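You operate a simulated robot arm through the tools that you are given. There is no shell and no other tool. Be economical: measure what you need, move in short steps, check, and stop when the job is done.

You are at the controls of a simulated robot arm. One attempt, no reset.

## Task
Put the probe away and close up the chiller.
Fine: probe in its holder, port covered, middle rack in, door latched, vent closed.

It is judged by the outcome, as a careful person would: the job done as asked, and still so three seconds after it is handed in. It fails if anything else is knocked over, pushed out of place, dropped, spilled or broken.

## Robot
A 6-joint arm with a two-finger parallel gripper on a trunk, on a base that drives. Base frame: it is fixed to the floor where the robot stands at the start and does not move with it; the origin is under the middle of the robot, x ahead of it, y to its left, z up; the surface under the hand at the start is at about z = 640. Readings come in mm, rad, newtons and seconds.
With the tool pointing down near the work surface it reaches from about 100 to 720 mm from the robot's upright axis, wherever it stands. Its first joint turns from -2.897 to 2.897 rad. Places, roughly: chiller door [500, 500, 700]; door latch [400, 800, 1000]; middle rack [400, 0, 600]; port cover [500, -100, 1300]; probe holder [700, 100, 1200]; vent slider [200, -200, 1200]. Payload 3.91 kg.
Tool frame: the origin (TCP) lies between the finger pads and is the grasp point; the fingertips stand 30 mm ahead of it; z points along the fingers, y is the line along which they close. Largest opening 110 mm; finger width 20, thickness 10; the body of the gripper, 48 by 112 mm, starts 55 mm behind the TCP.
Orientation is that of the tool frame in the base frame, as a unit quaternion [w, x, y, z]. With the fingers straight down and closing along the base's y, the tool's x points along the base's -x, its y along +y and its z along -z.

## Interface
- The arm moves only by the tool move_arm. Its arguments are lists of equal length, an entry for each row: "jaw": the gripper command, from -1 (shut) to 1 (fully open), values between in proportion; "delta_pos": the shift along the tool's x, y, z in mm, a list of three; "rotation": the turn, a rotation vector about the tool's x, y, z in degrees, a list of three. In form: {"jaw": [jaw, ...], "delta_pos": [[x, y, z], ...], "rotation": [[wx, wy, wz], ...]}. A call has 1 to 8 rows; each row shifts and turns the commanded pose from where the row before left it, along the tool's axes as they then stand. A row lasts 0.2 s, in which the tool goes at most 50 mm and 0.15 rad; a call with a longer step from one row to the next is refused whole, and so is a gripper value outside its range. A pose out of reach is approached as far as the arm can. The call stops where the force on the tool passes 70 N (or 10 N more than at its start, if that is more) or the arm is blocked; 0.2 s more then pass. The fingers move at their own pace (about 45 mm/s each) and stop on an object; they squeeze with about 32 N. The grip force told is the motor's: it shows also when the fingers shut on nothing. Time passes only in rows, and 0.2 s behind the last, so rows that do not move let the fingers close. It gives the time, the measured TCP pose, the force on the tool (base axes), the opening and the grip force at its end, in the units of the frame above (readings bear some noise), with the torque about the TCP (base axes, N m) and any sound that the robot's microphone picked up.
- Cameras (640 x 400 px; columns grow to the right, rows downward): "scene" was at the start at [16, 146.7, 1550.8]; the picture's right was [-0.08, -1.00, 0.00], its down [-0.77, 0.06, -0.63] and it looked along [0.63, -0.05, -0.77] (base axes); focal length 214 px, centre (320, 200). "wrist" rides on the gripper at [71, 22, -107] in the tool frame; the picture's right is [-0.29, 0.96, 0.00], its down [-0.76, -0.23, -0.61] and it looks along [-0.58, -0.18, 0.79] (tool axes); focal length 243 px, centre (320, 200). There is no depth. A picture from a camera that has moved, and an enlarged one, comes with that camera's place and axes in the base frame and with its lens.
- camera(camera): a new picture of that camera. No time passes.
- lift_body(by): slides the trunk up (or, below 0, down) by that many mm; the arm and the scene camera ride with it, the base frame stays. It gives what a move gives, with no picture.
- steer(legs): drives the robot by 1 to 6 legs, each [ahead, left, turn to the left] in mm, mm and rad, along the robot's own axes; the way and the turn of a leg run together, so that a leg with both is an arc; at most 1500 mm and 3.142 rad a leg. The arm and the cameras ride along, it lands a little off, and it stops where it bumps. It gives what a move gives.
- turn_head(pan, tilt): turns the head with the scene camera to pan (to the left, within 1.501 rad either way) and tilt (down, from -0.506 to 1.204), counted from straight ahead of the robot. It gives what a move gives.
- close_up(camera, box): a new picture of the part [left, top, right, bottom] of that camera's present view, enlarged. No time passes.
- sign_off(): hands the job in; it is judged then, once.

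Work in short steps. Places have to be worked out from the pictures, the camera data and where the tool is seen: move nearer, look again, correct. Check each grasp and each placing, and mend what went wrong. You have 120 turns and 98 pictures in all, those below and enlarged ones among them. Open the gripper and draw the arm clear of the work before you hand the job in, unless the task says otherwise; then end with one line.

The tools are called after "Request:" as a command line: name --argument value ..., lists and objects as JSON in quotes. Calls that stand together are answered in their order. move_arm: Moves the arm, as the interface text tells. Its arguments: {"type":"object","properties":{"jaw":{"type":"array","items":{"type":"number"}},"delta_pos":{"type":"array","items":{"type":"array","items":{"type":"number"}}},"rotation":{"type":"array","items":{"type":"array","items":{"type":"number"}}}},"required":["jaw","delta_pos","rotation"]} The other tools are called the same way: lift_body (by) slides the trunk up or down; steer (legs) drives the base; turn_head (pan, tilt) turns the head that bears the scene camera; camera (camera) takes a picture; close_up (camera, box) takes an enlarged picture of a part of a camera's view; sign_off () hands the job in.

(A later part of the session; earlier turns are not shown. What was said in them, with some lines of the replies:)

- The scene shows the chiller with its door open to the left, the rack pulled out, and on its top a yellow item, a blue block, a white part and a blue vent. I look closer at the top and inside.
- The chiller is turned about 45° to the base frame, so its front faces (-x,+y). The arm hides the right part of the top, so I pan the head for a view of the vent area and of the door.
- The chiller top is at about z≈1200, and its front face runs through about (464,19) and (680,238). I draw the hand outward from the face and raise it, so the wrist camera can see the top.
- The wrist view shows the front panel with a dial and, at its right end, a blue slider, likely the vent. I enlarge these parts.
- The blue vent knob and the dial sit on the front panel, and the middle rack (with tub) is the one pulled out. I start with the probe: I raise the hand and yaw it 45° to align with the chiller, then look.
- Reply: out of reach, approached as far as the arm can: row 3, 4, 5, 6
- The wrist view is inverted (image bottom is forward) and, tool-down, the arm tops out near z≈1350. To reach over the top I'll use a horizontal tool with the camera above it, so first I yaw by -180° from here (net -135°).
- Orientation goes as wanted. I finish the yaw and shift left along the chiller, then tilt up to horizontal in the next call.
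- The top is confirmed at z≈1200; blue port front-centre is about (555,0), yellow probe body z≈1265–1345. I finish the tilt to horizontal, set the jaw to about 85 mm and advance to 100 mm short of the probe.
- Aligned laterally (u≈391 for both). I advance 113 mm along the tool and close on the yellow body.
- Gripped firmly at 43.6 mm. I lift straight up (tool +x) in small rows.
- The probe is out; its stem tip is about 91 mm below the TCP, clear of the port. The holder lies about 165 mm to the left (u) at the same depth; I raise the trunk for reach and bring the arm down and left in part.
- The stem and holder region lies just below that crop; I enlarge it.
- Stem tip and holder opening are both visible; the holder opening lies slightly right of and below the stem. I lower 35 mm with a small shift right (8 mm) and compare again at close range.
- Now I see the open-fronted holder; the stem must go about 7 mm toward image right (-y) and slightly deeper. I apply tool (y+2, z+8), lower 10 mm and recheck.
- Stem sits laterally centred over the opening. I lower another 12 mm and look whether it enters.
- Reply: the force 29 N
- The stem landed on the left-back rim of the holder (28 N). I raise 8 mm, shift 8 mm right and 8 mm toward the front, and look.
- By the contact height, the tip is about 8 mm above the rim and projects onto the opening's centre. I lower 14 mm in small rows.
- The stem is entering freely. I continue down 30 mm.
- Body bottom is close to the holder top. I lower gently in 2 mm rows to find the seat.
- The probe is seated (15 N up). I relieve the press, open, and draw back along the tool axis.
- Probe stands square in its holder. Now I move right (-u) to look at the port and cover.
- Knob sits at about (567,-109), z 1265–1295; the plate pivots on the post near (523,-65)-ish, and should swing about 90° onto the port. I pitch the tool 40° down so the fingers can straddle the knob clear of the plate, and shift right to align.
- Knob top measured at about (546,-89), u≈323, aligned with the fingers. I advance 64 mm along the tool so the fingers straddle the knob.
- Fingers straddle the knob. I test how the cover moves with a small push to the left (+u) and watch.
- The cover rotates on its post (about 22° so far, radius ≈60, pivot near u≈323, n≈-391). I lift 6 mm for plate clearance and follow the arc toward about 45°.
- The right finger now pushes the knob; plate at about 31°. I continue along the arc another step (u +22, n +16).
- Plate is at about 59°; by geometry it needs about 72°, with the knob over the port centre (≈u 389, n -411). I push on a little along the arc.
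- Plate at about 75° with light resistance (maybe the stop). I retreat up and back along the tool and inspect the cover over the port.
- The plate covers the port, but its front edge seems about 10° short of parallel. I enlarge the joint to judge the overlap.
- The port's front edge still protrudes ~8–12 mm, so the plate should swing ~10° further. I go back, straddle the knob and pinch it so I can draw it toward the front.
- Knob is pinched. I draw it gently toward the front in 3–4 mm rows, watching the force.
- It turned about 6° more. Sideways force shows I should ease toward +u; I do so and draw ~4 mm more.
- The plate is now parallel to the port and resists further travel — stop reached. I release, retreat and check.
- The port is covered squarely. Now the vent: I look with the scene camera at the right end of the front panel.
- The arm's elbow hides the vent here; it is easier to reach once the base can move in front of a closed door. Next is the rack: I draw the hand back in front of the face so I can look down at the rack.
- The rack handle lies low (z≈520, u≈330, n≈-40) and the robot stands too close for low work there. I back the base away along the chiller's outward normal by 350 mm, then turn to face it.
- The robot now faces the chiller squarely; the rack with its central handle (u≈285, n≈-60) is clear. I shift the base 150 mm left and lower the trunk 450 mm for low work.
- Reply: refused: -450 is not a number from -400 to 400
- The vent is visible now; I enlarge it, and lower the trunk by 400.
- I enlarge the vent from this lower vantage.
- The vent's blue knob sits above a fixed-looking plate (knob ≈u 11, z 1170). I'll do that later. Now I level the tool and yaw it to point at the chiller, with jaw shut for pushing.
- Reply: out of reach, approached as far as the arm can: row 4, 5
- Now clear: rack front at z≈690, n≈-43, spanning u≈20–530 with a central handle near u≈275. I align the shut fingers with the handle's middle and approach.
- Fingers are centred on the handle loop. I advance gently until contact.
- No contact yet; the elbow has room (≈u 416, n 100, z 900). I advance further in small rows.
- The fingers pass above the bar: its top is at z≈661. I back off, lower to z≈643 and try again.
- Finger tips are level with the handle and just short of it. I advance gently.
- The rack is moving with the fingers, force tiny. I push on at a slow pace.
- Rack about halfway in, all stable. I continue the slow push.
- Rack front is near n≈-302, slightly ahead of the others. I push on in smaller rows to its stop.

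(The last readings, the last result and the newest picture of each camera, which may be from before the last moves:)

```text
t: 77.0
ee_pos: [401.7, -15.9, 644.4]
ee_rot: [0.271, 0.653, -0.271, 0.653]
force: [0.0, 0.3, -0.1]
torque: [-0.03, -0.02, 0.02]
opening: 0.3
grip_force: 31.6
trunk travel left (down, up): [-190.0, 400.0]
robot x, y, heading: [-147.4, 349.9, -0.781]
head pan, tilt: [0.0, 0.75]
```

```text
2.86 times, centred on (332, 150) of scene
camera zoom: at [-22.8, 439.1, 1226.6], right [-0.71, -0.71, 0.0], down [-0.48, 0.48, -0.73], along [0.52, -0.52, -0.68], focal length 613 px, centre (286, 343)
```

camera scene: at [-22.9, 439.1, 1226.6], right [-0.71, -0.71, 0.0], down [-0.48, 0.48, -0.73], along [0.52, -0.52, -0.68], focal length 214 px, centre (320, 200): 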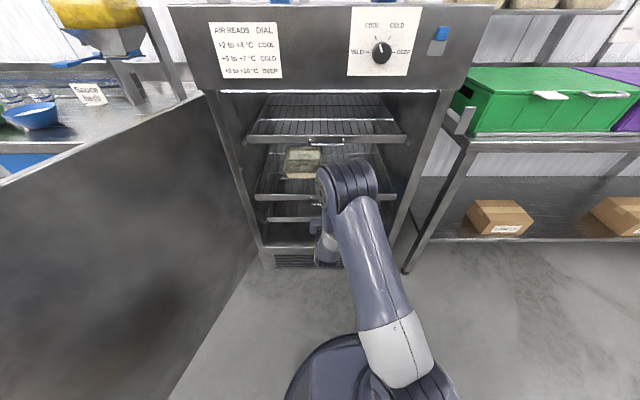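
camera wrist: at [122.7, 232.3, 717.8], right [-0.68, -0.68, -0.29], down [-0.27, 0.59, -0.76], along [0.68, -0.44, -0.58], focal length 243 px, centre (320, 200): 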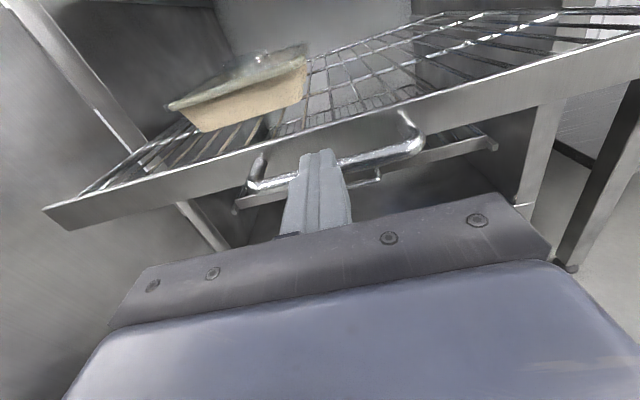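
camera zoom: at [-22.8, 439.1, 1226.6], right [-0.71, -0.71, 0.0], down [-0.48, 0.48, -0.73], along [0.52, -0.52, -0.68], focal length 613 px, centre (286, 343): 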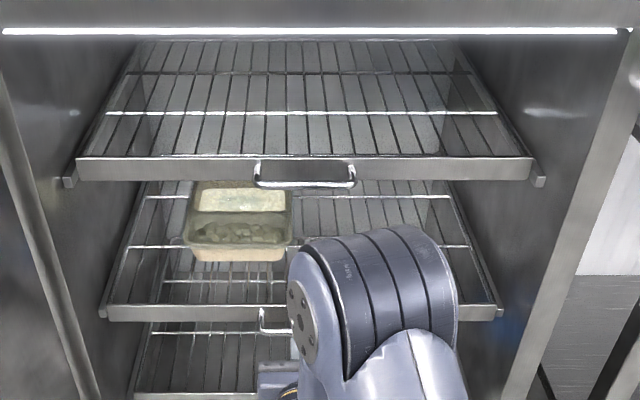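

Comparing with the rail stubs, the middle rack is still slightly further out than the top one. I push on to the stop.

Request:
move_arm --jaw '[-1, -1, -1, -1, -1, -1]' --delta_pos '[[0, 0, 6], [0, 0, 6], [0, 0, 6], [0, 0, 6], [0, 0, 6], [0, 0, 0]]' --rotation '[[0, 0, 0], [0, 0, 0], [0, 0, 0], [0, 0, 0], [0, 0, 0], [0, 0, 0]]'

Request:
close_up --camera "scene" --box '[220, 80, 444, 220]'

```text
t: 78.4
ee_pos: [419.0, -33.9, 644.4]
ee_rot: [0.271, 0.653, -0.271, 0.653]
force: [-39.0, 33.5, 3.8]
torque: [0.7, -0.15, -0.25]
opening: 0.0
grip_force: 32.1
trunk travel left (down, up): [-190.0, 400.0]
robot x, y, heading: [-148.8, 346.4, -0.787]
head pan, tilt: [0.0, 0.75]
```

```text
2.86 times, centred on (332, 150) of scene
camera zoom: at [-26.0, 441.7, 1226.8], right [-0.71, -0.71, 0.0], down [-0.48, 0.48, -0.73], along [0.52, -0.52, -0.68], focal length 613 px, centre (286, 343)
```

zoom: 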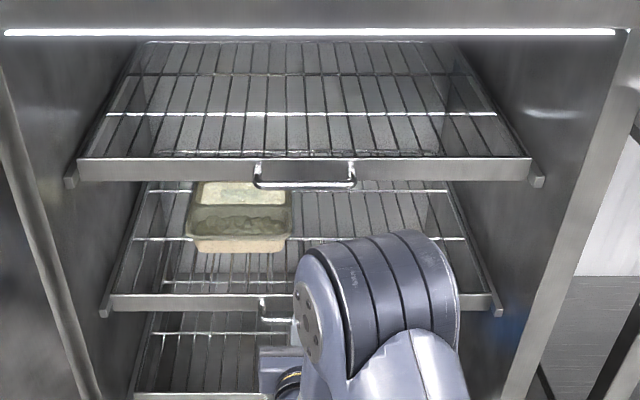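

The rack hit its stop (51 N) and now sits like the others. I drive straight back to clear the door's sweep, then left, to look at the door and latch.

Request:
move_arm --jaw '[-1, -1, -1, -1]' --delta_pos '[[0, 0, -20], [0, 0, -40], [0, 0, -40], [0, 0, -20]]' --rotation '[[0, 0, 0], [0, 0, 0], [0, 0, 0], [0, 0, 0]]'

Request:
steer --legs '[[-650, 0, 0], [0, 560, 0]]'

Request:
lift_body --by 250

Request:
turn_head --pan 0.0 --tilt 0.5

Request:
camera --camera "scene"

```text
t: 79.4
ee_pos: [338.1, 48.4, 646.3]
ee_rot: [0.271, 0.653, -0.271, 0.653]
force: [-0.6, -1.4, -0.5]
torque: [-0.02, -0.01, -0.01]
opening: 0.0
grip_force: 31.9
trunk travel left (down, up): [-190.0, 400.0]
robot x, y, heading: [-147.8, 346.5, -0.782]
head pan, tilt: [0.0, 0.75]
```

```text
t: 85.8
ee_pos: [269.2, 900.4, 645.1]
ee_rot: [0.274, 0.652, -0.274, 0.652]
force: [-0.2, -0.2, 0.3]
torque: [-0.02, 0.01, 0.01]
opening: 0.1
grip_force: 31.7
trunk travel left (down, up): [-190.0, 400.0]
robot x, y, heading: [-212.9, 1203.2, -0.798]
head pan, tilt: [0.0, 0.75]
```

```text
t: 88.4
ee_pos: [269.8, 900.3, 895.6]
ee_rot: [0.274, 0.652, -0.274, 0.652]
force: [0.2, -0.6, 0.3]
torque: [-0.03, 0.01, -0.02]
opening: 0.2
grip_force: 32.1
trunk travel left (down, up): [-440.0, 150.0]
robot x, y, heading: [-216.1, 1208.7, -0.794]
head pan, tilt: [0.0, 0.75]
```

```text
t: 89.2
ee_pos: [270.7, 900.6, 895.0]
ee_rot: [0.274, 0.652, -0.274, 0.652]
force: [-0.9, -1.0, 0.1]
torque: [0.04, 0.01, 0.01]
opening: 0.0
grip_force: 32.4
trunk travel left (down, up): [-440.0, 150.0]
robot x, y, heading: [-211.7, 1202.8, -0.794]
head pan, tilt: [0.0, 0.499]
```

```text
24 pictures are left
camera scene: at [-82.3, 1289.5, 1498.5], right [-0.71, -0.7, 0.0], down [-0.34, 0.34, -0.88], along [0.61, -0.63, -0.48], focal length 214 px, centre (320, 200)
```

scene: 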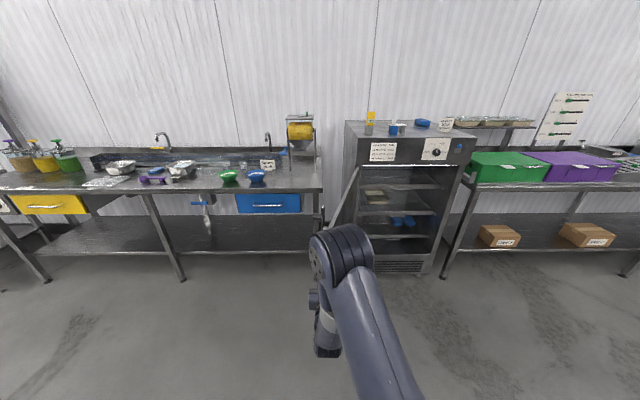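

Now in front-left of the chiller with the door seen nearly edge-on. I enlarge the door region.

Request:
close_up --camera "scene" --box '[264, 140, 456, 290]'

Request:
camera --camera "wrist"

```text
2.67 times, centred on (360, 215) of scene
camera zoom: at [-82.3, 1289.5, 1498.5], right [-0.71, -0.7, 0.0], down [-0.34, 0.34, -0.88], along [0.61, -0.63, -0.48], focal length 572 px, centre (213, 160)
```

zoom: 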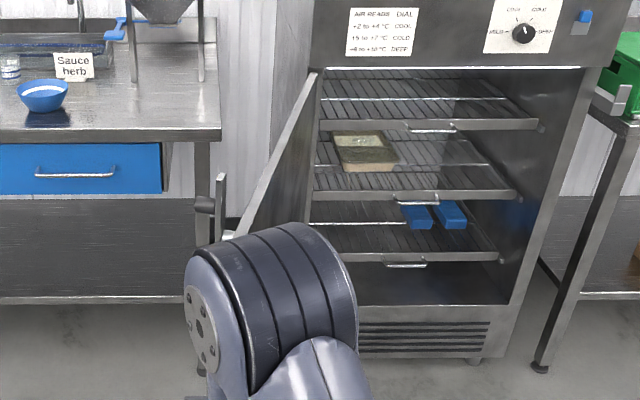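

```text
22 pictures are left
camera wrist: at [178.0, 962.3, 968.0], right [-0.68, -0.67, -0.29], down [-0.26, 0.6, -0.76], along [0.68, -0.44, -0.58], focal length 243 px, centre (320, 200)
```

wrist: 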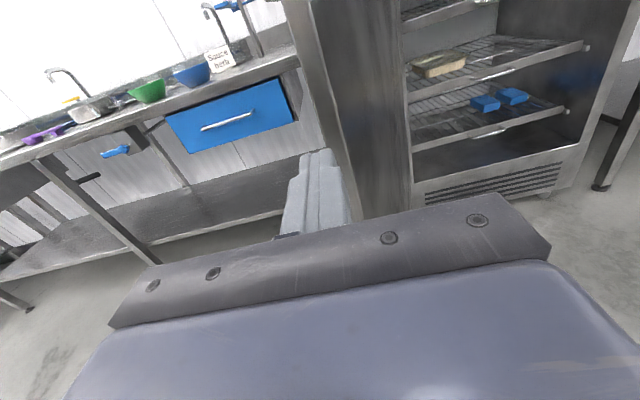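

Racks are all in line. The latch (a bar on the door's outer tip, z≈1050) needs a closer look.

Request:
close_up --camera "scene" --box '[300, 195, 348, 240]'

Request:
close_up --camera "scene" --box '[436, 130, 484, 190]'

```text
8.89 times, centred on (324, 218) of scene
camera zoom: at [-82.3, 1289.5, 1498.5], right [-0.71, -0.7, 0.0], down [-0.34, 0.34, -0.88], along [0.61, -0.63, -0.48], focal length 1906 px, centre (284, 44)
```

zoom: 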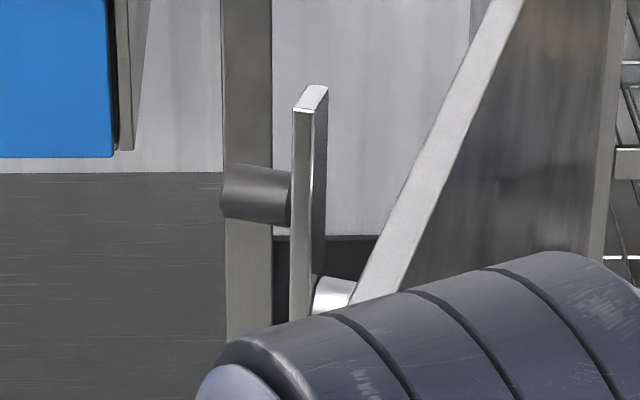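

```text
6.67 times, centred on (460, 160) of scene
camera zoom: at [-82.3, 1289.5, 1498.5], right [-0.71, -0.7, 0.0], down [-0.34, 0.34, -0.88], along [0.61, -0.63, -0.48], focal length 1430 px, centre (-613, 467)
```

zoom: 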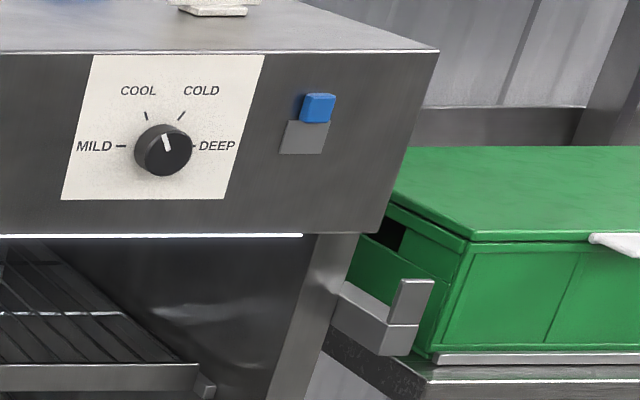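

The lever latch stands up (pivot ≈z 993, knob ≈z 1048) and the keeper hook is on the chiller's right side (u≈-100, z≈970–1010): after closing, the lever must swing right and down into it. I lower the hand to z≈800, shift left of the door and move forward past its tip on the outer side.

Request:
lift_body --by -95

Request:
steer --legs '[[0, 90, 0], [190, 0, 0]]'

Request:
camera --camera "wrist"

```text
t: 90.5
ee_pos: [269.0, 899.8, 801.5]
ee_rot: [0.273, 0.652, -0.273, 0.652]
force: [-0.4, -0.3, -0.5]
torque: [-0.03, 0.0, -0.02]
opening: 0.0
grip_force: 31.9
trunk travel left (down, up): [-345.0, 245.0]
robot x, y, heading: [-210.0, 1202.6, -0.795]
head pan, tilt: [0.0, 0.499]
```

```text
t: 92.7
ee_pos: [465.7, 827.6, 799.2]
ee_rot: [0.275, 0.652, -0.275, 0.651]
force: [0.4, -0.7, 0.1]
torque: [-0.03, 0.01, -0.03]
opening: 0.0
grip_force: 31.5
trunk travel left (down, up): [-345.0, 245.0]
robot x, y, heading: [-18.6, 1132.9, -0.797]
head pan, tilt: [0.0, 0.499]
```

```text
19 pictures are left
camera wrist: at [373.8, 889.4, 873.1], right [-0.69, -0.67, -0.29], down [-0.26, 0.6, -0.76], along [0.68, -0.45, -0.58], focal length 243 px, centre (320, 200)
```

wrist: 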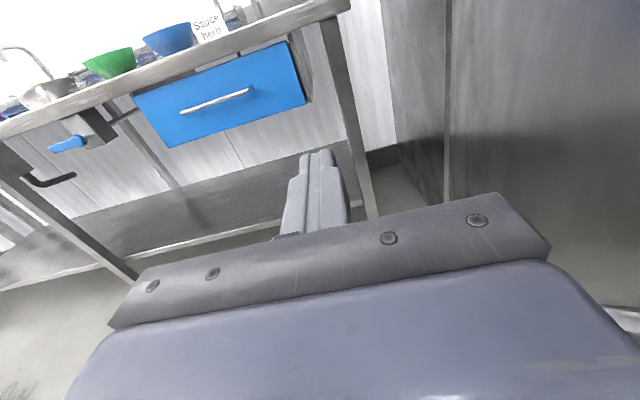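

The fingers are on the door's outer side. I start pushing it: drive right 110 mm, then follow the arc in a first few short legs.

Request:
steer --legs '[[0, -110, 0]]'

Request:
camera --camera "wrist"

```text
t: 93.9
ee_pos: [387.6, 751.7, 800.5]
ee_rot: [0.275, 0.651, -0.275, 0.652]
force: [0.6, -0.2, 0.6]
torque: [-0.02, 0.0, -0.01]
opening: 0.4
grip_force: 31.7
trunk travel left (down, up): [-345.0, 245.0]
robot x, y, heading: [-95.8, 1056.4, -0.797]
head pan, tilt: [0.0, 0.499]
```

```text
18 pictures are left
camera wrist: at [295.8, 813.1, 873.0], right [-0.69, -0.67, -0.29], down [-0.26, 0.6, -0.76], along [0.68, -0.45, -0.58], focal length 243 px, centre (320, 200)
```

wrist: 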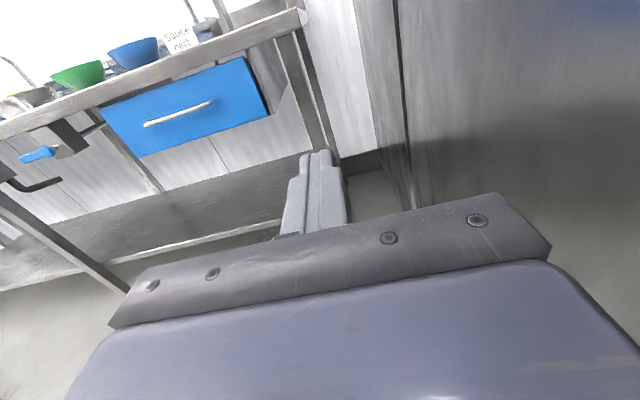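

No contact yet; the door face is still right of the fingers. I drive a further 70 mm right.

Request:
steer --legs '[[0, -70, 0]]'

Request:
camera --camera "scene"

```text
t: 94.9
ee_pos: [336.0, 700.8, 800.8]
ee_rot: [0.274, 0.652, -0.275, 0.652]
force: [-1.2, 0.4, 0.6]
torque: [-0.02, 0.01, 0.0]
opening: 0.1
grip_force: 32.3
trunk travel left (down, up): [-345.0, 245.0]
robot x, y, heading: [-148.9, 1011.4, -0.8]
head pan, tilt: [0.0, 0.499]
```

```text
17 pictures are left
camera scene: at [-15.1, 1091.1, 1403.6], right [-0.72, -0.7, 0.0], down [-0.33, 0.34, -0.88], along [0.61, -0.63, -0.48], focal length 214 px, centre (320, 200)
```

scene: 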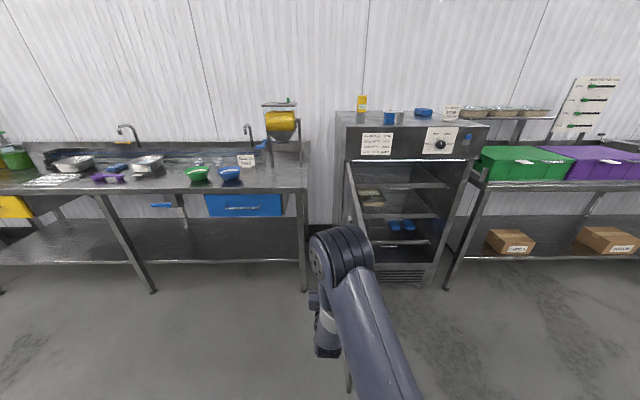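

The door seems to have swung already. I enlarge to see contact.

Request:
close_up --camera "scene" --box '[290, 150, 450, 250]'

Request:
camera --camera "wrist"

```text
4.00 times, centred on (370, 200) of scene
camera zoom: at [-15.1, 1091.1, 1403.6], right [-0.72, -0.7, 0.0], down [-0.33, 0.34, -0.88], along [0.61, -0.63, -0.48], focal length 858 px, centre (120, 200)
```

zoom: 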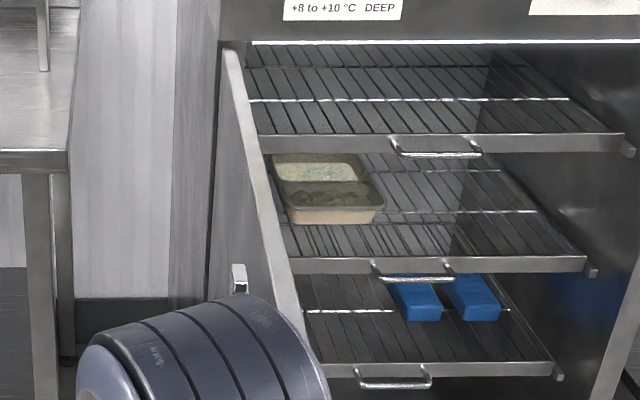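

```text
15 pictures are left
camera wrist: at [244.4, 763.3, 873.0], right [-0.69, -0.67, -0.29], down [-0.26, 0.6, -0.76], along [0.68, -0.45, -0.58], focal length 243 px, centre (320, 200)
```

wrist: 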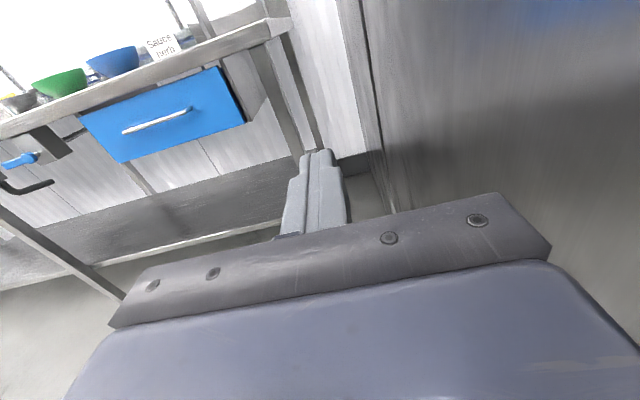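

The door swung to about 90° with almost no force, but the elbow (z≈1115) is near the lever. I back the base 120 mm and stretch the arm 120 mm so the elbow stays behind, then push on right 130 mm.

Request:
steer --legs '[[-130, 10, 0]]'

Request:
move_arm --jaw '[-1, -1, -1, -1, -1]' --delta_pos '[[0, 0, 30], [0, 0, 30], [0, 0, 30], [0, 0, 30], [0, 0, 0]]' --rotation '[[0, 0, 0], [0, 0, 0], [0, 0, 0], [0, 0, 0], [0, 0, 0]]'

Request:
steer --legs '[[0, -140, 0]]'

Request:
camera --camera "scene"

```text
t: 96.2
ee_pos: [254.7, 798.4, 801.2]
ee_rot: [0.277, 0.651, -0.276, 0.651]
force: [0.4, 1.5, 0.4]
torque: [-0.01, 0.01, -0.01]
opening: 0.1
grip_force: 32.2
trunk travel left (down, up): [-345.0, 245.0]
robot x, y, heading: [-230.0, 1105.9, -0.802]
head pan, tilt: [0.0, 0.499]
```

```text
t: 97.4
ee_pos: [338.2, 713.6, 802.6]
ee_rot: [0.276, 0.651, -0.275, 0.651]
force: [0.0, 0.6, 0.6]
torque: [0.02, 0.04, 0.02]
opening: 0.5
grip_force: 31.8
trunk travel left (down, up): [-345.0, 245.0]
robot x, y, heading: [-225.9, 1107.6, -0.802]
head pan, tilt: [0.0, 0.499]
```

```text
t: 98.7
ee_pos: [238.0, 615.2, 802.5]
ee_rot: [0.275, 0.651, -0.275, 0.651]
force: [0.2, -0.2, 0.0]
torque: [-0.01, -0.01, -0.02]
opening: 0.2
grip_force: 31.8
trunk travel left (down, up): [-345.0, 245.0]
robot x, y, heading: [-327.8, 1006.3, -0.805]
head pan, tilt: [0.0, 0.499]
```

```text
14 pictures are left
camera scene: at [-197.9, 1090.8, 1403.6], right [-0.72, -0.7, 0.0], down [-0.33, 0.34, -0.88], along [0.61, -0.63, -0.48], focal length 214 px, centre (320, 200)
```

scene: 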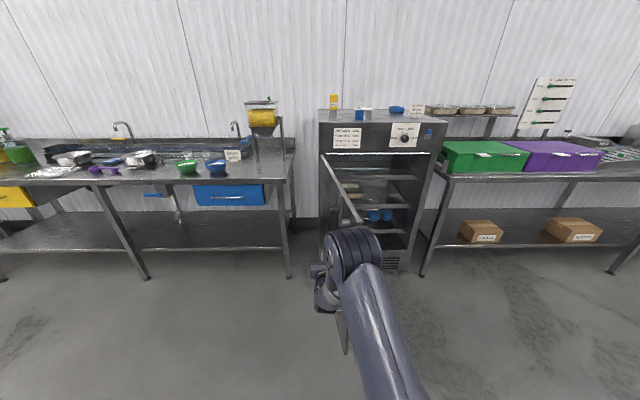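

Door follows at about 80°. I continue along its arc: right 180, then ahead-right.

Request:
steer --legs '[[5, -180, 0], [95, -180, 0]]'

Request:
camera --camera "scene"

```text
t: 101.5
ee_pos: [47.2, 287.6, 803.0]
ee_rot: [0.277, 0.651, -0.276, 0.651]
force: [0.3, -0.1, -0.1]
torque: [-0.01, -0.01, 0.0]
opening: 0.0
grip_force: 32.2
trunk travel left (down, up): [-345.0, 245.0]
robot x, y, heading: [-516.3, 680.5, -0.806]
head pan, tilt: [0.0, 0.499]
```

```text
13 pictures are left
camera scene: at [-386.5, 764.6, 1403.6], right [-0.72, -0.69, 0.0], down [-0.33, 0.34, -0.88], along [0.61, -0.63, -0.48], focal length 214 px, centre (320, 200)
```

scene: 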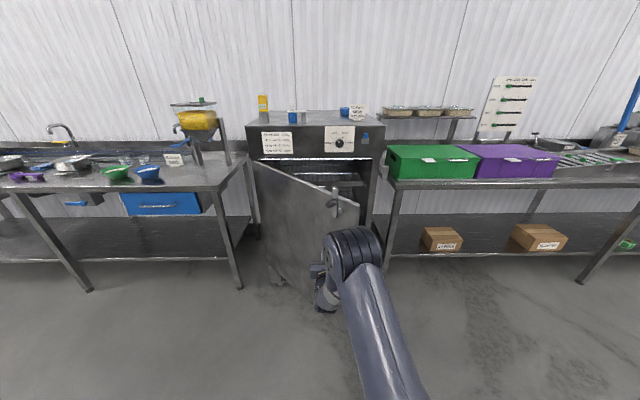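

The door is at about 50° and the lever still stands up. I continue the arc.

Request:
steer --legs '[[150, -134, 0], [170, -70, 0]]'

Request:
camera --camera "scene"

```text
t: 104.2
ee_pos: [128.5, -81.8, 803.1]
ee_rot: [0.274, 0.652, -0.275, 0.652]
force: [-0.4, 0.4, 1.2]
torque: [0.0, 0.0, 0.02]
opening: 0.0
grip_force: 32.6
trunk travel left (down, up): [-345.0, 245.0]
robot x, y, heading: [-439.3, 309.2, -0.802]
head pan, tilt: [0.0, 0.499]
```

```text
12 pictures are left
camera scene: at [-307.5, 393.4, 1403.6], right [-0.72, -0.7, 0.0], down [-0.33, 0.34, -0.88], along [0.61, -0.63, -0.48], focal length 214 px, centre (320, 200)
```

scene: 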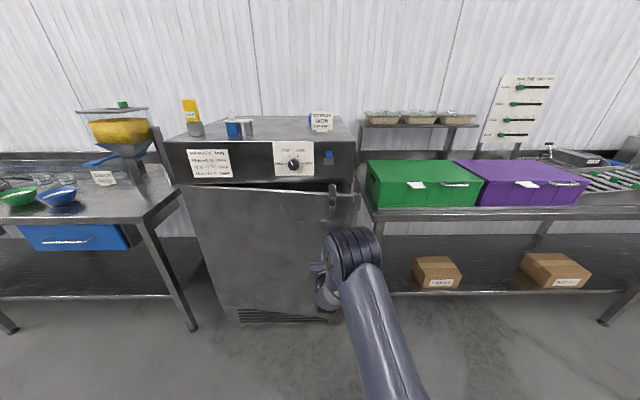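

Nearly closed. I drive ahead 85 mm, then finish with small arm rows under force feedback.

Request:
steer --legs '[[85, 0, 0]]'

Request:
move_arm --jaw '[-1, -1, -1, -1, -1, -1, -1]' --delta_pos '[[0, 0, 6], [0, 0, 6], [0, 0, 6], [0, 0, 6], [0, 0, 6], [0, 0, 6], [0, 0, 6]]' --rotation '[[0, 0, 0], [0, 0, 0], [0, 0, 0], [0, 0, 0], [0, 0, 0], [0, 0, 0], [0, 0, 0]]'

```text
t: 105.3
ee_pos: [186.5, -142.8, 801.5]
ee_rot: [0.274, 0.652, -0.275, 0.651]
force: [-0.9, -0.1, 0.5]
torque: [-0.03, 0.0, 0.0]
opening: 0.0
grip_force: 31.7
trunk travel left (down, up): [-345.0, 245.0]
robot x, y, heading: [-377.9, 247.8, -0.8]
head pan, tilt: [0.0, 0.499]
```

```text
t: 106.8
ee_pos: [207.9, -161.3, 801.6]
ee_rot: [0.274, 0.653, -0.275, 0.65]
force: [-31.6, 23.8, 15.1]
torque: [-0.44, -0.54, 0.04]
opening: 0.0
grip_force: 32.0
trunk travel left (down, up): [-345.0, 245.0]
robot x, y, heading: [-379.2, 252.5, -0.793]
head pan, tilt: [0.0, 0.499]
stopped in row 7: the force on the tool passed its limit at 81 N (the readings are from after the stop); the commanded pose is now the measured one
```

Door is hard against its frame. I draw back slightly and look at the latch and keeper.

Request:
move_arm --jaw '[-1, -1, -1]' --delta_pos '[[0, 0, -20], [0, 0, -30], [0, 0, -30]]' --rotation '[[0, 0, 0], [0, 0, 0], [0, 0, 0]]'

Request:
close_up --camera "scene" --box '[270, 140, 398, 220]'

```text
t: 107.6
ee_pos: [155.7, -105.9, 798.9]
ee_rot: [0.274, 0.655, -0.275, 0.649]
force: [-0.6, -0.3, 0.2]
torque: [-0.02, 0.01, 0.0]
opening: 0.0
grip_force: 31.5
trunk travel left (down, up): [-345.0, 245.0]
robot x, y, heading: [-379.7, 249.6, -0.797]
head pan, tilt: [0.0, 0.499]
```

```text
5.00 times, centred on (334, 180) of scene
camera zoom: at [-249.6, 333.7, 1403.5], right [-0.72, -0.7, 0.0], down [-0.33, 0.34, -0.88], along [0.61, -0.63, -0.48], focal length 1072 px, centre (250, 300)
```

zoom: 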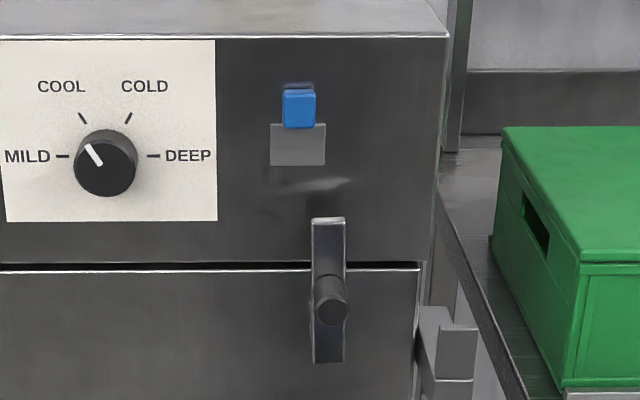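

Clear view: lever pivot ≈(u 4, z 1000), knob ≈(u 4, z 1046), keeper slot at u≈-95, z≈956–1005. I back off a bit, open to ~55 mm, shift right 31 mm and raise the trunk to knob height.

Request:
move_arm --jaw '[0, 0, 0, 0]' --delta_pos '[[0, 16, -20], [0, 15, 0], [0, 0, 0], [0, 0, 0]]' --rotation '[[0, 0, 0], [0, 0, 0], [0, 0, 0], [0, 0, 0]]'

Request:
lift_body --by 245

Request:
camera --camera "wrist"

```text
t: 108.6
ee_pos: [118.9, -114.9, 799.6]
ee_rot: [0.274, 0.654, -0.276, 0.649]
force: [-0.7, 0.5, -0.2]
torque: [-0.01, -0.03, -0.01]
opening: 55.0
grip_force: 0.1
trunk travel left (down, up): [-345.0, 245.0]
robot x, y, heading: [-378.7, 253.0, -0.796]
head pan, tilt: [0.0, 0.499]
```

```text
t: 111.1
ee_pos: [117.7, -114.3, 1044.3]
ee_rot: [0.273, 0.655, -0.275, 0.649]
force: [-1.0, 0.0, 0.2]
torque: [0.02, 0.0, 0.02]
opening: 55.1
grip_force: 0.1
trunk travel left (down, up): [-590.0, 0.0]
robot x, y, heading: [-382.8, 250.8, -0.798]
head pan, tilt: [0.0, 0.499]
```

```text
10 pictures are left
camera wrist: at [27.3, -53.6, 1117.9], right [-0.69, -0.67, -0.29], down [-0.27, 0.6, -0.75], along [0.68, -0.44, -0.59], focal length 243 px, centre (320, 200)
```

wrist: 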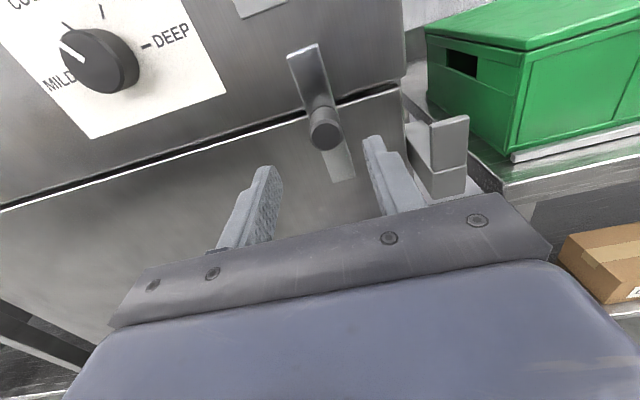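

Knob lies centred between the fingers (u≈-3, z≈1050). I correct 5 mm, advance 57 mm to straddle it, and pinch.

Request:
move_arm --jaw '[0, 0, 0, 0, -1, -1, -1]' --delta_pos '[[5, 5, 20], [0, 0, 20], [0, 0, 10], [0, 0, 7], [0, 0, 0], [0, 0, 0], [0, 0, 0]]' --rotation '[[0, 0, 0], [0, 0, 0], [0, 0, 0], [0, 0, 0], [0, 0, 0], [0, 0, 0], [0, 0, 0]]'

Request:
camera --camera "wrist"

```text
t: 112.7
ee_pos: [153.9, -158.9, 1048.2]
ee_rot: [0.277, 0.653, -0.279, 0.647]
force: [-5.5, -3.1, 0.6]
torque: [-0.1, -0.05, 0.76]
opening: 24.1
grip_force: 40.8
trunk travel left (down, up): [-590.0, 0.0]
robot x, y, heading: [-381.5, 249.6, -0.796]
head pan, tilt: [0.0, 0.499]
```

```text
9 pictures are left
camera wrist: at [63.7, -97.3, 1122.1], right [-0.69, -0.66, -0.29], down [-0.26, 0.6, -0.75], along [0.67, -0.45, -0.59], focal length 243 px, centre (320, 200)
```

wrist: 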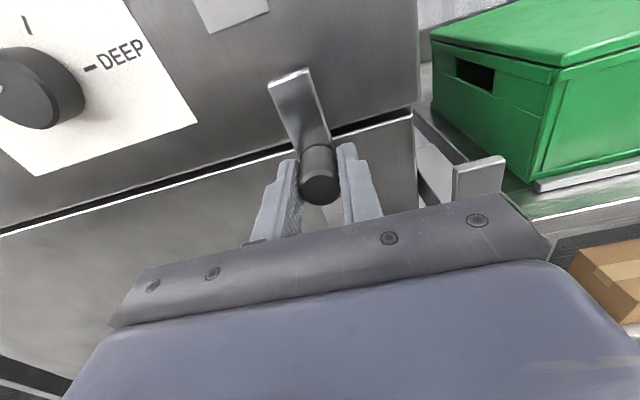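

Knob is pinched (24 mm). I guide it along the first 45° of the arc: right and slightly down.

Request:
move_arm --jaw '[-1, -1, -1, -1]' --delta_pos '[[-1.6, 11.9, 0], [-4.6, 11.1, 0], [-7.3, 9.5, 0], [0, 0, 0]]' --rotation '[[0, 0, 0], [0, 0, 0], [0, 0, 0], [0, 0, 0]]'

Request:
camera --camera "wrist"

```text
t: 113.7
ee_pos: [151.6, -154.1, 1044.1]
ee_rot: [0.277, 0.649, -0.277, 0.652]
force: [-6.7, -4.6, 36.9]
torque: [-0.31, -0.37, 0.67]
opening: 23.8
grip_force: 45.4
out of reach, approached as far as the arm can: row 1, 2, 3
trunk travel left (down, up): [-590.0, 0.0]
robot x, y, heading: [-380.9, 249.8, -0.798]
head pan, tilt: [0.0, 0.499]
```

```text
8 pictures are left
camera wrist: at [59.6, -92.6, 1115.9], right [-0.69, -0.66, -0.29], down [-0.25, 0.6, -0.76], along [0.68, -0.45, -0.58], focal length 243 px, centre (320, 200)
```

wrist: 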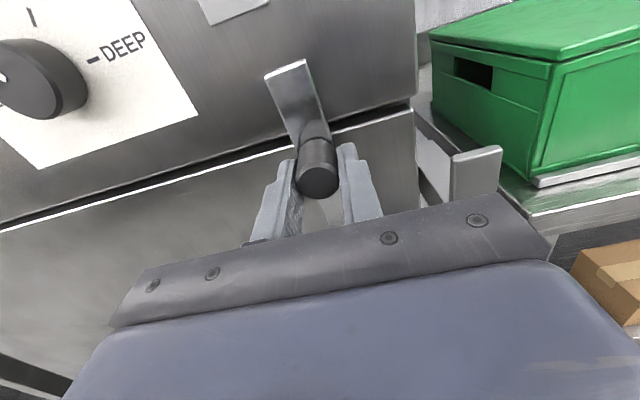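

The arm is at a joint limit for moving right, so only the downward part acted. I relieve, open to straddle, and let the base drive right 45 mm so the left finger pushes the knob over.

Request:
move_arm --jaw '[-1, 0, 0, 0]' --delta_pos '[[3, 0, 0], [0, 0, 0], [0, 0, 0], [0, 0, 0]]' --rotation '[[0, 0, 0], [0, 0, 0], [0, 0, 0], [0, 0, 0]]'

Request:
steer --legs '[[0, -48, 0]]'

Request:
camera --camera "wrist"

```text
t: 114.7
ee_pos: [153.8, -154.5, 1039.4]
ee_rot: [0.275, 0.655, -0.278, 0.646]
force: [0.1, -0.8, -0.2]
torque: [-0.05, -0.03, -0.03]
opening: 55.1
grip_force: 0.0
trunk travel left (down, up): [-590.0, 0.0]
robot x, y, heading: [-379.0, 248.5, -0.799]
head pan, tilt: [0.0, 0.499]
```

```text
t: 115.6
ee_pos: [119.1, -188.3, 1040.6]
ee_rot: [0.274, 0.655, -0.276, 0.648]
force: [0.5, 0.0, -0.7]
torque: [-0.04, 0.03, 0.03]
opening: 55.2
grip_force: 0.1
trunk travel left (down, up): [-590.0, 0.0]
robot x, y, heading: [-415.0, 216.9, -0.793]
head pan, tilt: [0.0, 0.499]
```

```text
7 pictures are left
camera wrist: at [28.9, -125.7, 1114.9], right [-0.69, -0.66, -0.29], down [-0.26, 0.6, -0.75], along [0.67, -0.45, -0.59], focal length 243 px, centre (320, 200)
```

wrist: 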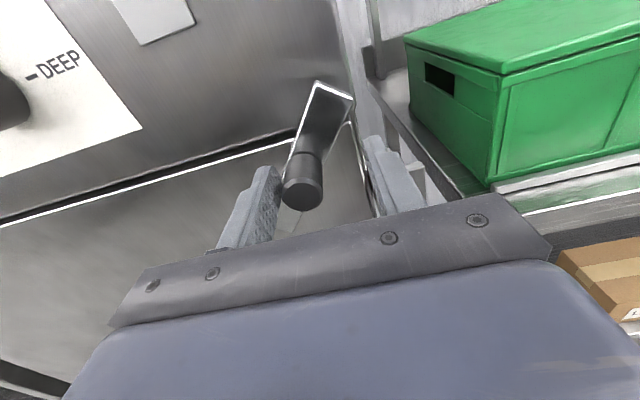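

The lever has swung about 45° right. I raise the hand above the knob, close it to a fist, and prepare to press the knob down.

Request:
move_arm --jaw '[0, 0, -1, -1, -1]' --delta_pos '[[12, -3, 0], [14, -3, 0], [0, 0, 0], [0, 0, 0], [0, 0, 0]]' --rotation '[[0, 0, 0], [0, 0, 0], [0, 0, 0], [0, 0, 0], [0, 0, 0]]'

Request:
camera --camera "wrist"

```text
t: 116.8
ee_pos: [123.7, -183.6, 1067.3]
ee_rot: [0.277, 0.654, -0.279, 0.647]
force: [-0.1, 0.5, 0.1]
torque: [0.03, 0.0, -0.02]
opening: 0.0
grip_force: 14.9
trunk travel left (down, up): [-590.0, 0.0]
robot x, y, heading: [-414.7, 221.1, -0.799]
head pan, tilt: [0.0, 0.499]
```

```text
6 pictures are left
camera wrist: at [33.4, -121.5, 1141.0], right [-0.69, -0.66, -0.29], down [-0.26, 0.6, -0.75], along [0.67, -0.45, -0.59], focal length 243 px, centre (320, 200)
```

wrist: 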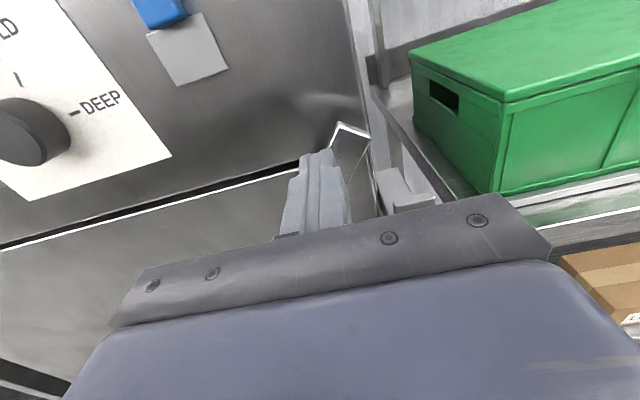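

Fist is above the knob, lever tip visible to the right. I press down in small rows, moving slightly right if possible.

Request:
move_arm --jaw '[-1, -1, -1, -1, -1, -1, -1]' --delta_pos '[[-9, 0, 0], [-9, 0, 0], [-8, 0, 0], [-8, 0, 0], [-6, 0, 0], [-5, 0, 0], [-4, 0, 0]]' --rotation '[[0, 0, 0], [0, 0, 0], [0, 0, 0], [0, 0, 0], [0, 0, 0], [0, 0, 0], [0, 0, 0]]'

Request:
close_up --camera "scene" --box '[270, 180, 398, 260]'

```text
t: 118.4
ee_pos: [125.5, -182.5, 1017.6]
ee_rot: [0.276, 0.654, -0.278, 0.647]
force: [2.1, 2.4, 1.0]
torque: [-0.01, -0.05, 0.09]
opening: 0.0
grip_force: 32.3
trunk travel left (down, up): [-590.0, 0.0]
robot x, y, heading: [-413.7, 215.0, -0.797]
head pan, tilt: [0.0, 0.499]
```

```text
5.00 times, centred on (334, 220) of scene
camera zoom: at [-283.1, 301.7, 1648.5], right [-0.72, -0.7, 0.0], down [-0.33, 0.34, -0.88], along [0.61, -0.63, -0.48], focal length 1072 px, centre (250, 100)
```

zoom: 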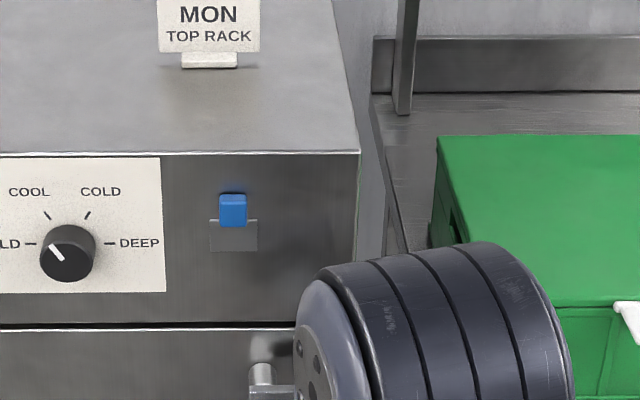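

Little resistance so far; I press a further 14 mm to find the stop.

Request:
move_arm --jaw '[-1, -1, -1, -1, -1]' --delta_pos '[[-4, 0, 0], [-4, 0, 0], [-3, 0, 0], [-3, 0, 0], [0, 0, 0]]' --rotation '[[0, 0, 0], [0, 0, 0], [0, 0, 0], [0, 0, 0], [0, 0, 0]]'

Request:
camera --camera "wrist"

```text
t: 119.6
ee_pos: [124.6, -181.4, 1016.5]
ee_rot: [0.279, 0.643, -0.275, 0.658]
force: [5.4, 5.0, 57.7]
torque: [-0.75, -0.08, 0.04]
opening: 0.0
grip_force: 32.5
trunk travel left (down, up): [-590.0, 0.0]
robot x, y, heading: [-416.0, 216.3, -0.8]
head pan, tilt: [0.0, 0.499]
```

```text
4 pictures are left
camera wrist: at [32.0, -118.3, 1086.0], right [-0.68, -0.67, -0.29], down [-0.24, 0.59, -0.77], along [0.69, -0.46, -0.56], focal length 243 px, centre (320, 200)
```

wrist: 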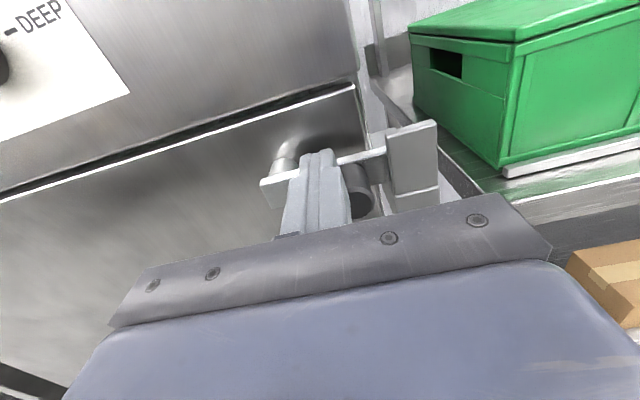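

The lever is horizontal, behind the keeper's prong, hard on its stop: latched. I retreat, and move up-left toward a spot above the vent knob (u≈27, z≈1160).

Request:
move_arm --jaw '[-1, -1, -1, -1, -1, -1, -1, -1]' --delta_pos '[[12, 0, 0], [0, 0, -35], [0, 0, -25], [35, -15, 0], [35, -15, 0], [35, -15, 0], [35, -15, 0], [35, -7, 0]]' --rotation '[[0, 0, 0], [0, 0, 0], [0, 0, 0], [0, 0, 0], [0, 0, 0], [0, 0, 0], [0, 0, 0], [0, 0, 0]]'

Request:
camera --camera "wrist"

```text
t: 121.4
ee_pos: [133.2, -95.6, 1192.9]
ee_rot: [0.275, 0.654, -0.277, 0.648]
force: [-1.0, 0.1, -0.3]
torque: [0.01, -0.02, 0.01]
opening: 0.0
grip_force: 31.6
trunk travel left (down, up): [-590.0, 0.0]
robot x, y, heading: [-417.9, 214.4, -0.797]
head pan, tilt: [0.0, 0.499]
```

```text
3 pictures are left
camera wrist: at [42.5, -33.1, 1266.4], right [-0.69, -0.66, -0.29], down [-0.26, 0.6, -0.75], along [0.67, -0.45, -0.59], focal length 243 px, centre (320, 200)
```

wrist: 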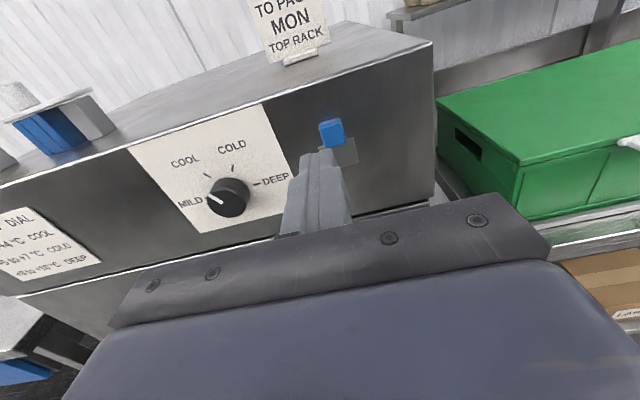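

The vent knob is seen just ahead (u≈18, z 1147–1178). I align above it, drive ahead 70 mm, then advance the last 45 mm with the arm.

Request:
move_arm --jaw '[-1, -1]' --delta_pos '[[7, 8, 0], [0, 0, 0]]' --rotation '[[0, 0, 0], [0, 0, 0]]'

Request:
steer --legs '[[70, 0, 0]]'

Request:
move_arm --jaw '[-1, -1, -1, -1, -1]' --delta_pos '[[0, 0, 12], [0, 0, 12], [0, 0, 10], [0, 0, 8], [0, 0, 0]]' --rotation '[[0, 0, 0], [0, 0, 0], [0, 0, 0], [0, 0, 0], [0, 0, 0]]'

```text
t: 122.0
ee_pos: [126.9, -100.1, 1199.8]
ee_rot: [0.276, 0.654, -0.278, 0.647]
force: [-0.2, -0.4, 0.2]
torque: [0.01, 0.0, -0.03]
opening: 0.0
grip_force: 32.1
trunk travel left (down, up): [-590.0, 0.0]
robot x, y, heading: [-413.4, 215.2, -0.797]
head pan, tilt: [0.0, 0.499]
```

```text
t: 123.0
ee_pos: [176.8, -148.7, 1198.5]
ee_rot: [0.275, 0.654, -0.277, 0.648]
force: [0.1, 0.4, 0.0]
torque: [0.0, 0.0, -0.02]
opening: 0.0
grip_force: 31.7
trunk travel left (down, up): [-590.0, 0.0]
robot x, y, heading: [-365.8, 168.0, -0.795]
head pan, tilt: [0.0, 0.499]
```

```text
t: 124.0
ee_pos: [195.2, -170.3, 1198.7]
ee_rot: [0.273, 0.656, -0.276, 0.647]
force: [-37.5, 28.1, 8.3]
torque: [-0.48, -0.47, -0.03]
opening: 0.1
grip_force: 32.0
trunk travel left (down, up): [-590.0, 0.0]
robot x, y, heading: [-370.0, 172.7, -0.8]
head pan, tilt: [0.0, 0.499]
stopped in row 5: the force on the tool passed its limit at 75 N (the readings are from after the stop); the commanded pose is now the measured one
```

Contact with the panel at fingertip n≈-289. I ease back 4 mm and press down; the knob's top should be met right away.

Request:
move_arm --jaw '[-1, -1, -1, -1, -1]' --delta_pos '[[0, 0, -4], [-5, 0, 0], [-5, 0, 0], [-5, 0, 0], [0, 0, 0]]' --rotation '[[0, 0, 0], [0, 0, 0], [0, 0, 0], [0, 0, 0], [0, 0, 0]]'

Request:
close_up --camera "wrist" --box '[240, 80, 400, 220]'

```text
t: 125.2
ee_pos: [196.9, -168.5, 1182.3]
ee_rot: [0.274, 0.657, -0.277, 0.645]
force: [-17.4, 17.5, 20.9]
torque: [-0.5, -0.68, 0.14]
opening: 0.0
grip_force: 31.7
trunk travel left (down, up): [-590.0, 0.0]
robot x, y, heading: [-369.8, 166.7, -0.797]
head pan, tilt: [0.0, 0.499]
```

```text
2.86 times, centred on (320, 150) of wrist
camera zoom: at [105.9, -107.6, 1256.9], right [-0.69, -0.66, -0.29], down [-0.27, 0.6, -0.75], along [0.67, -0.44, -0.6], focal length 693 px, centre (320, 343)
```

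zoom: 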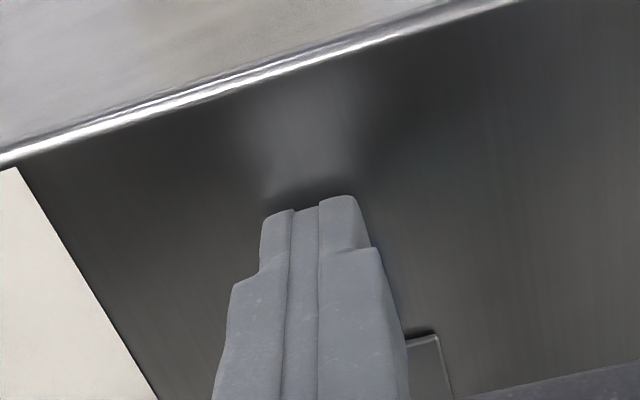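

The fingers are over the knob with upward resistance. I ease 3 mm off the panel and press further down in steps.

Request:
move_arm --jaw '[-1, -1, -1, -1, -1]' --delta_pos '[[0, 0, -3], [-5, 0, 0], [-5, 0, 0], [-5, 0, 0], [0, 0, 0]]' --rotation '[[0, 0, 0], [0, 0, 0], [0, 0, 0], [0, 0, 0], [0, 0, 0]]'

```text
t: 126.4
ee_pos: [196.4, -169.2, 1163.1]
ee_rot: [0.274, 0.659, -0.279, 0.643]
force: [-2.9, 0.9, -0.9]
torque: [-0.01, 0.01, -0.03]
opening: 0.3
grip_force: 31.9
trunk travel left (down, up): [-590.0, 0.0]
robot x, y, heading: [-366.3, 170.7, -0.799]
head pan, tilt: [0.0, 0.499]
```

Fingertips are still at panel depth and have gone down 36 mm, so the slider is moving. I continue to its stop.

Request:
move_arm --jaw '[-1, -1, -1, -1, -1]' --delta_pos '[[-4, 0, 0], [-4, 0, 0], [-4, 0, 0], [-4, 0, 0], [0, 0, 0]]' --rotation '[[0, 0, 0], [0, 0, 0], [0, 0, 0], [0, 0, 0], [0, 0, 0]]'

```text
t: 127.6
ee_pos: [196.9, -169.4, 1147.7]
ee_rot: [0.273, 0.659, -0.278, 0.644]
force: [0.3, -0.1, 1.0]
torque: [0.03, 0.02, -0.01]
opening: 0.0
grip_force: 32.1
trunk travel left (down, up): [-590.0, 0.0]
robot x, y, heading: [-367.8, 168.2, -0.793]
head pan, tilt: [0.0, 0.499]
```

Still light. I press another 12 mm to feel for the stop.

Request:
move_arm --jaw '[-1, -1, -1, -1]' --delta_pos '[[-4, 0, 0], [-4, 0, 0], [-4, 0, 0], [0, 0, 0]]' --rotation '[[0, 0, 0], [0, 0, 0], [0, 0, 0], [0, 0, 0]]'

```text
t: 128.6
ee_pos: [195.3, -167.9, 1136.4]
ee_rot: [0.274, 0.658, -0.278, 0.643]
force: [0.2, 0.3, -0.6]
torque: [-0.02, -0.03, 0.01]
opening: 0.0
grip_force: 31.3
trunk travel left (down, up): [-590.0, 0.0]
robot x, y, heading: [-370.2, 164.3, -0.797]
head pan, tilt: [0.0, 0.499]
```

No stop felt; I must look. I back off, up and to the left so the fingers don't hide the knob.

Request:
move_arm --jaw '[-1, -1, -1, -1]' --delta_pos '[[0, 0, -30], [0, 0, -40], [25, -40, 0], [25, -20, 0]]' --rotation '[[0, 0, 0], [0, 0, 0], [0, 0, 0], [0, 0, 0]]'

Request:
close_up --camera "wrist" --box '[250, 60, 490, 210]'

```text
t: 129.6
ee_pos: [191.4, -77.9, 1189.3]
ee_rot: [0.274, 0.659, -0.278, 0.643]
force: [0.1, 0.4, -0.4]
torque: [0.01, 0.02, -0.02]
opening: 0.1
grip_force: 32.3
trunk travel left (down, up): [-590.0, 0.0]
robot x, y, heading: [-367.6, 168.2, -0.798]
head pan, tilt: [0.0, 0.499]
```

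```text
2.67 times, centred on (370, 135) of wrist
camera zoom: at [100.7, -16.8, 1263.4], right [-0.69, -0.66, -0.29], down [-0.27, 0.61, -0.75], along [0.67, -0.44, -0.6], focal length 647 px, centre (187, 373)
```

zoom: 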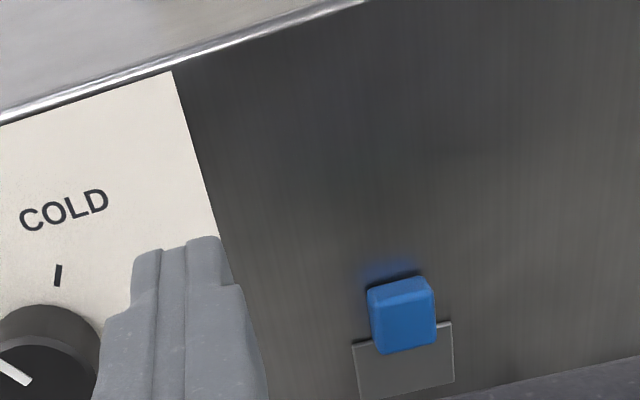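

The knob and its plate have slid down together by about 45–50 mm, and the former place shows only plain panel; no end stop was felt yet. I go back above the knob and press it on down to its stop.

Request:
move_arm --jaw '[-1, -1, -1, -1, -1, -1]' --delta_pos '[[-15, 30, 0], [-15, 31, 0], [-5, 0, 30], [0, 0, 22], [0, 0, 14], [0, 0, 0]]' --rotation '[[0, 0, 0], [0, 0, 0], [0, 0, 0], [0, 0, 0], [0, 0, 0], [0, 0, 0]]'

Request:
move_arm --jaw '[-1, -1, -1, -1, -1, -1, -1]' --delta_pos '[[-6, 0, 0], [-6, 0, 0], [-5, 0, 0], [-4, 0, 0], [-4, 0, 0], [-4, 0, 0], [0, 0, 0]]' --rotation '[[0, 0, 0], [0, 0, 0], [0, 0, 0], [0, 0, 0], [0, 0, 0], [0, 0, 0], [0, 0, 0]]'

```text
t: 131.0
ee_pos: [193.1, -168.2, 1152.6]
ee_rot: [0.274, 0.658, -0.278, 0.643]
force: [-0.3, 0.9, -0.9]
torque: [0.0, 0.03, -0.02]
opening: 0.0
grip_force: 32.4
trunk travel left (down, up): [-590.0, 0.0]
robot x, y, heading: [-366.8, 166.9, -0.797]
head pan, tilt: [0.0, 0.499]
```

```text
t: 132.6
ee_pos: [192.9, -166.2, 1134.2]
ee_rot: [0.276, 0.649, -0.277, 0.653]
force: [3.1, -5.2, 53.4]
torque: [-0.96, -0.74, 0.81]
opening: 0.0
grip_force: 32.0
trunk travel left (down, up): [-590.0, 0.0]
robot x, y, heading: [-369.3, 164.4, -0.795]
head pan, tilt: [0.0, 0.499]
```

Firm stop (53 N): the vent slider is at its lower end. I lift off, retreat, back the base away and take the last picture.

Request:
move_arm --jaw '[-1, -1, -1, 0, 0]' --delta_pos '[[16, 0, 0], [0, 0, -40], [0, 0, -40], [0, 0, -30], [0, 0, 0]]' --rotation '[[0, 0, 0], [0, 0, 0], [0, 0, 0], [0, 0, 0], [0, 0, 0]]'

Request:
steer --legs '[[-350, 250, 0]]'

Request:
close_up --camera "scene" --box '[240, 110, 480, 260]'

```text
t: 133.8
ee_pos: [116.2, -87.5, 1141.3]
ee_rot: [0.273, 0.66, -0.278, 0.643]
force: [0.4, 0.0, 0.0]
torque: [0.01, -0.01, 0.0]
opening: 50.6
grip_force: 0.0
trunk travel left (down, up): [-590.0, 0.0]
robot x, y, heading: [-366.5, 168.7, -0.806]
head pan, tilt: [0.0, 0.499]
```

```text
t: 136.5
ee_pos: [53.3, 335.0, 1141.1]
ee_rot: [0.274, 0.659, -0.278, 0.643]
force: [-0.4, -0.4, -0.3]
torque: [-0.01, -0.01, 0.02]
opening: 54.9
grip_force: 0.0
trunk travel left (down, up): [-590.0, 0.0]
robot x, y, heading: [-432.8, 592.3, -0.796]
head pan, tilt: [0.0, 0.499]
```

```text
2.67 times, centred on (360, 185) of scene
camera zoom: at [-300.4, 676.4, 1648.6], right [-0.71, -0.7, 0.0], down [-0.34, 0.34, -0.88], along [0.61, -0.63, -0.48], focal length 572 px, centre (213, 240)
```

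zoom: 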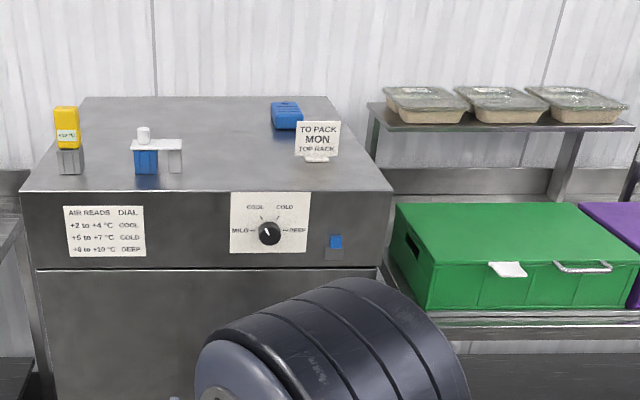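

Probe in its holder, cover over the port, door flush, slider at its lower end, nothing disturbed; the hand is open and clear. I hand it in.

Request:
sign_off

```text
The job is handed in.
```

The job is handed in: the probe is in its holder, the port is covered, the middle rack is in and the door is latched. The vent slider is down at its end stop. I took that as closed, because no vent opening was visible to confirm it.
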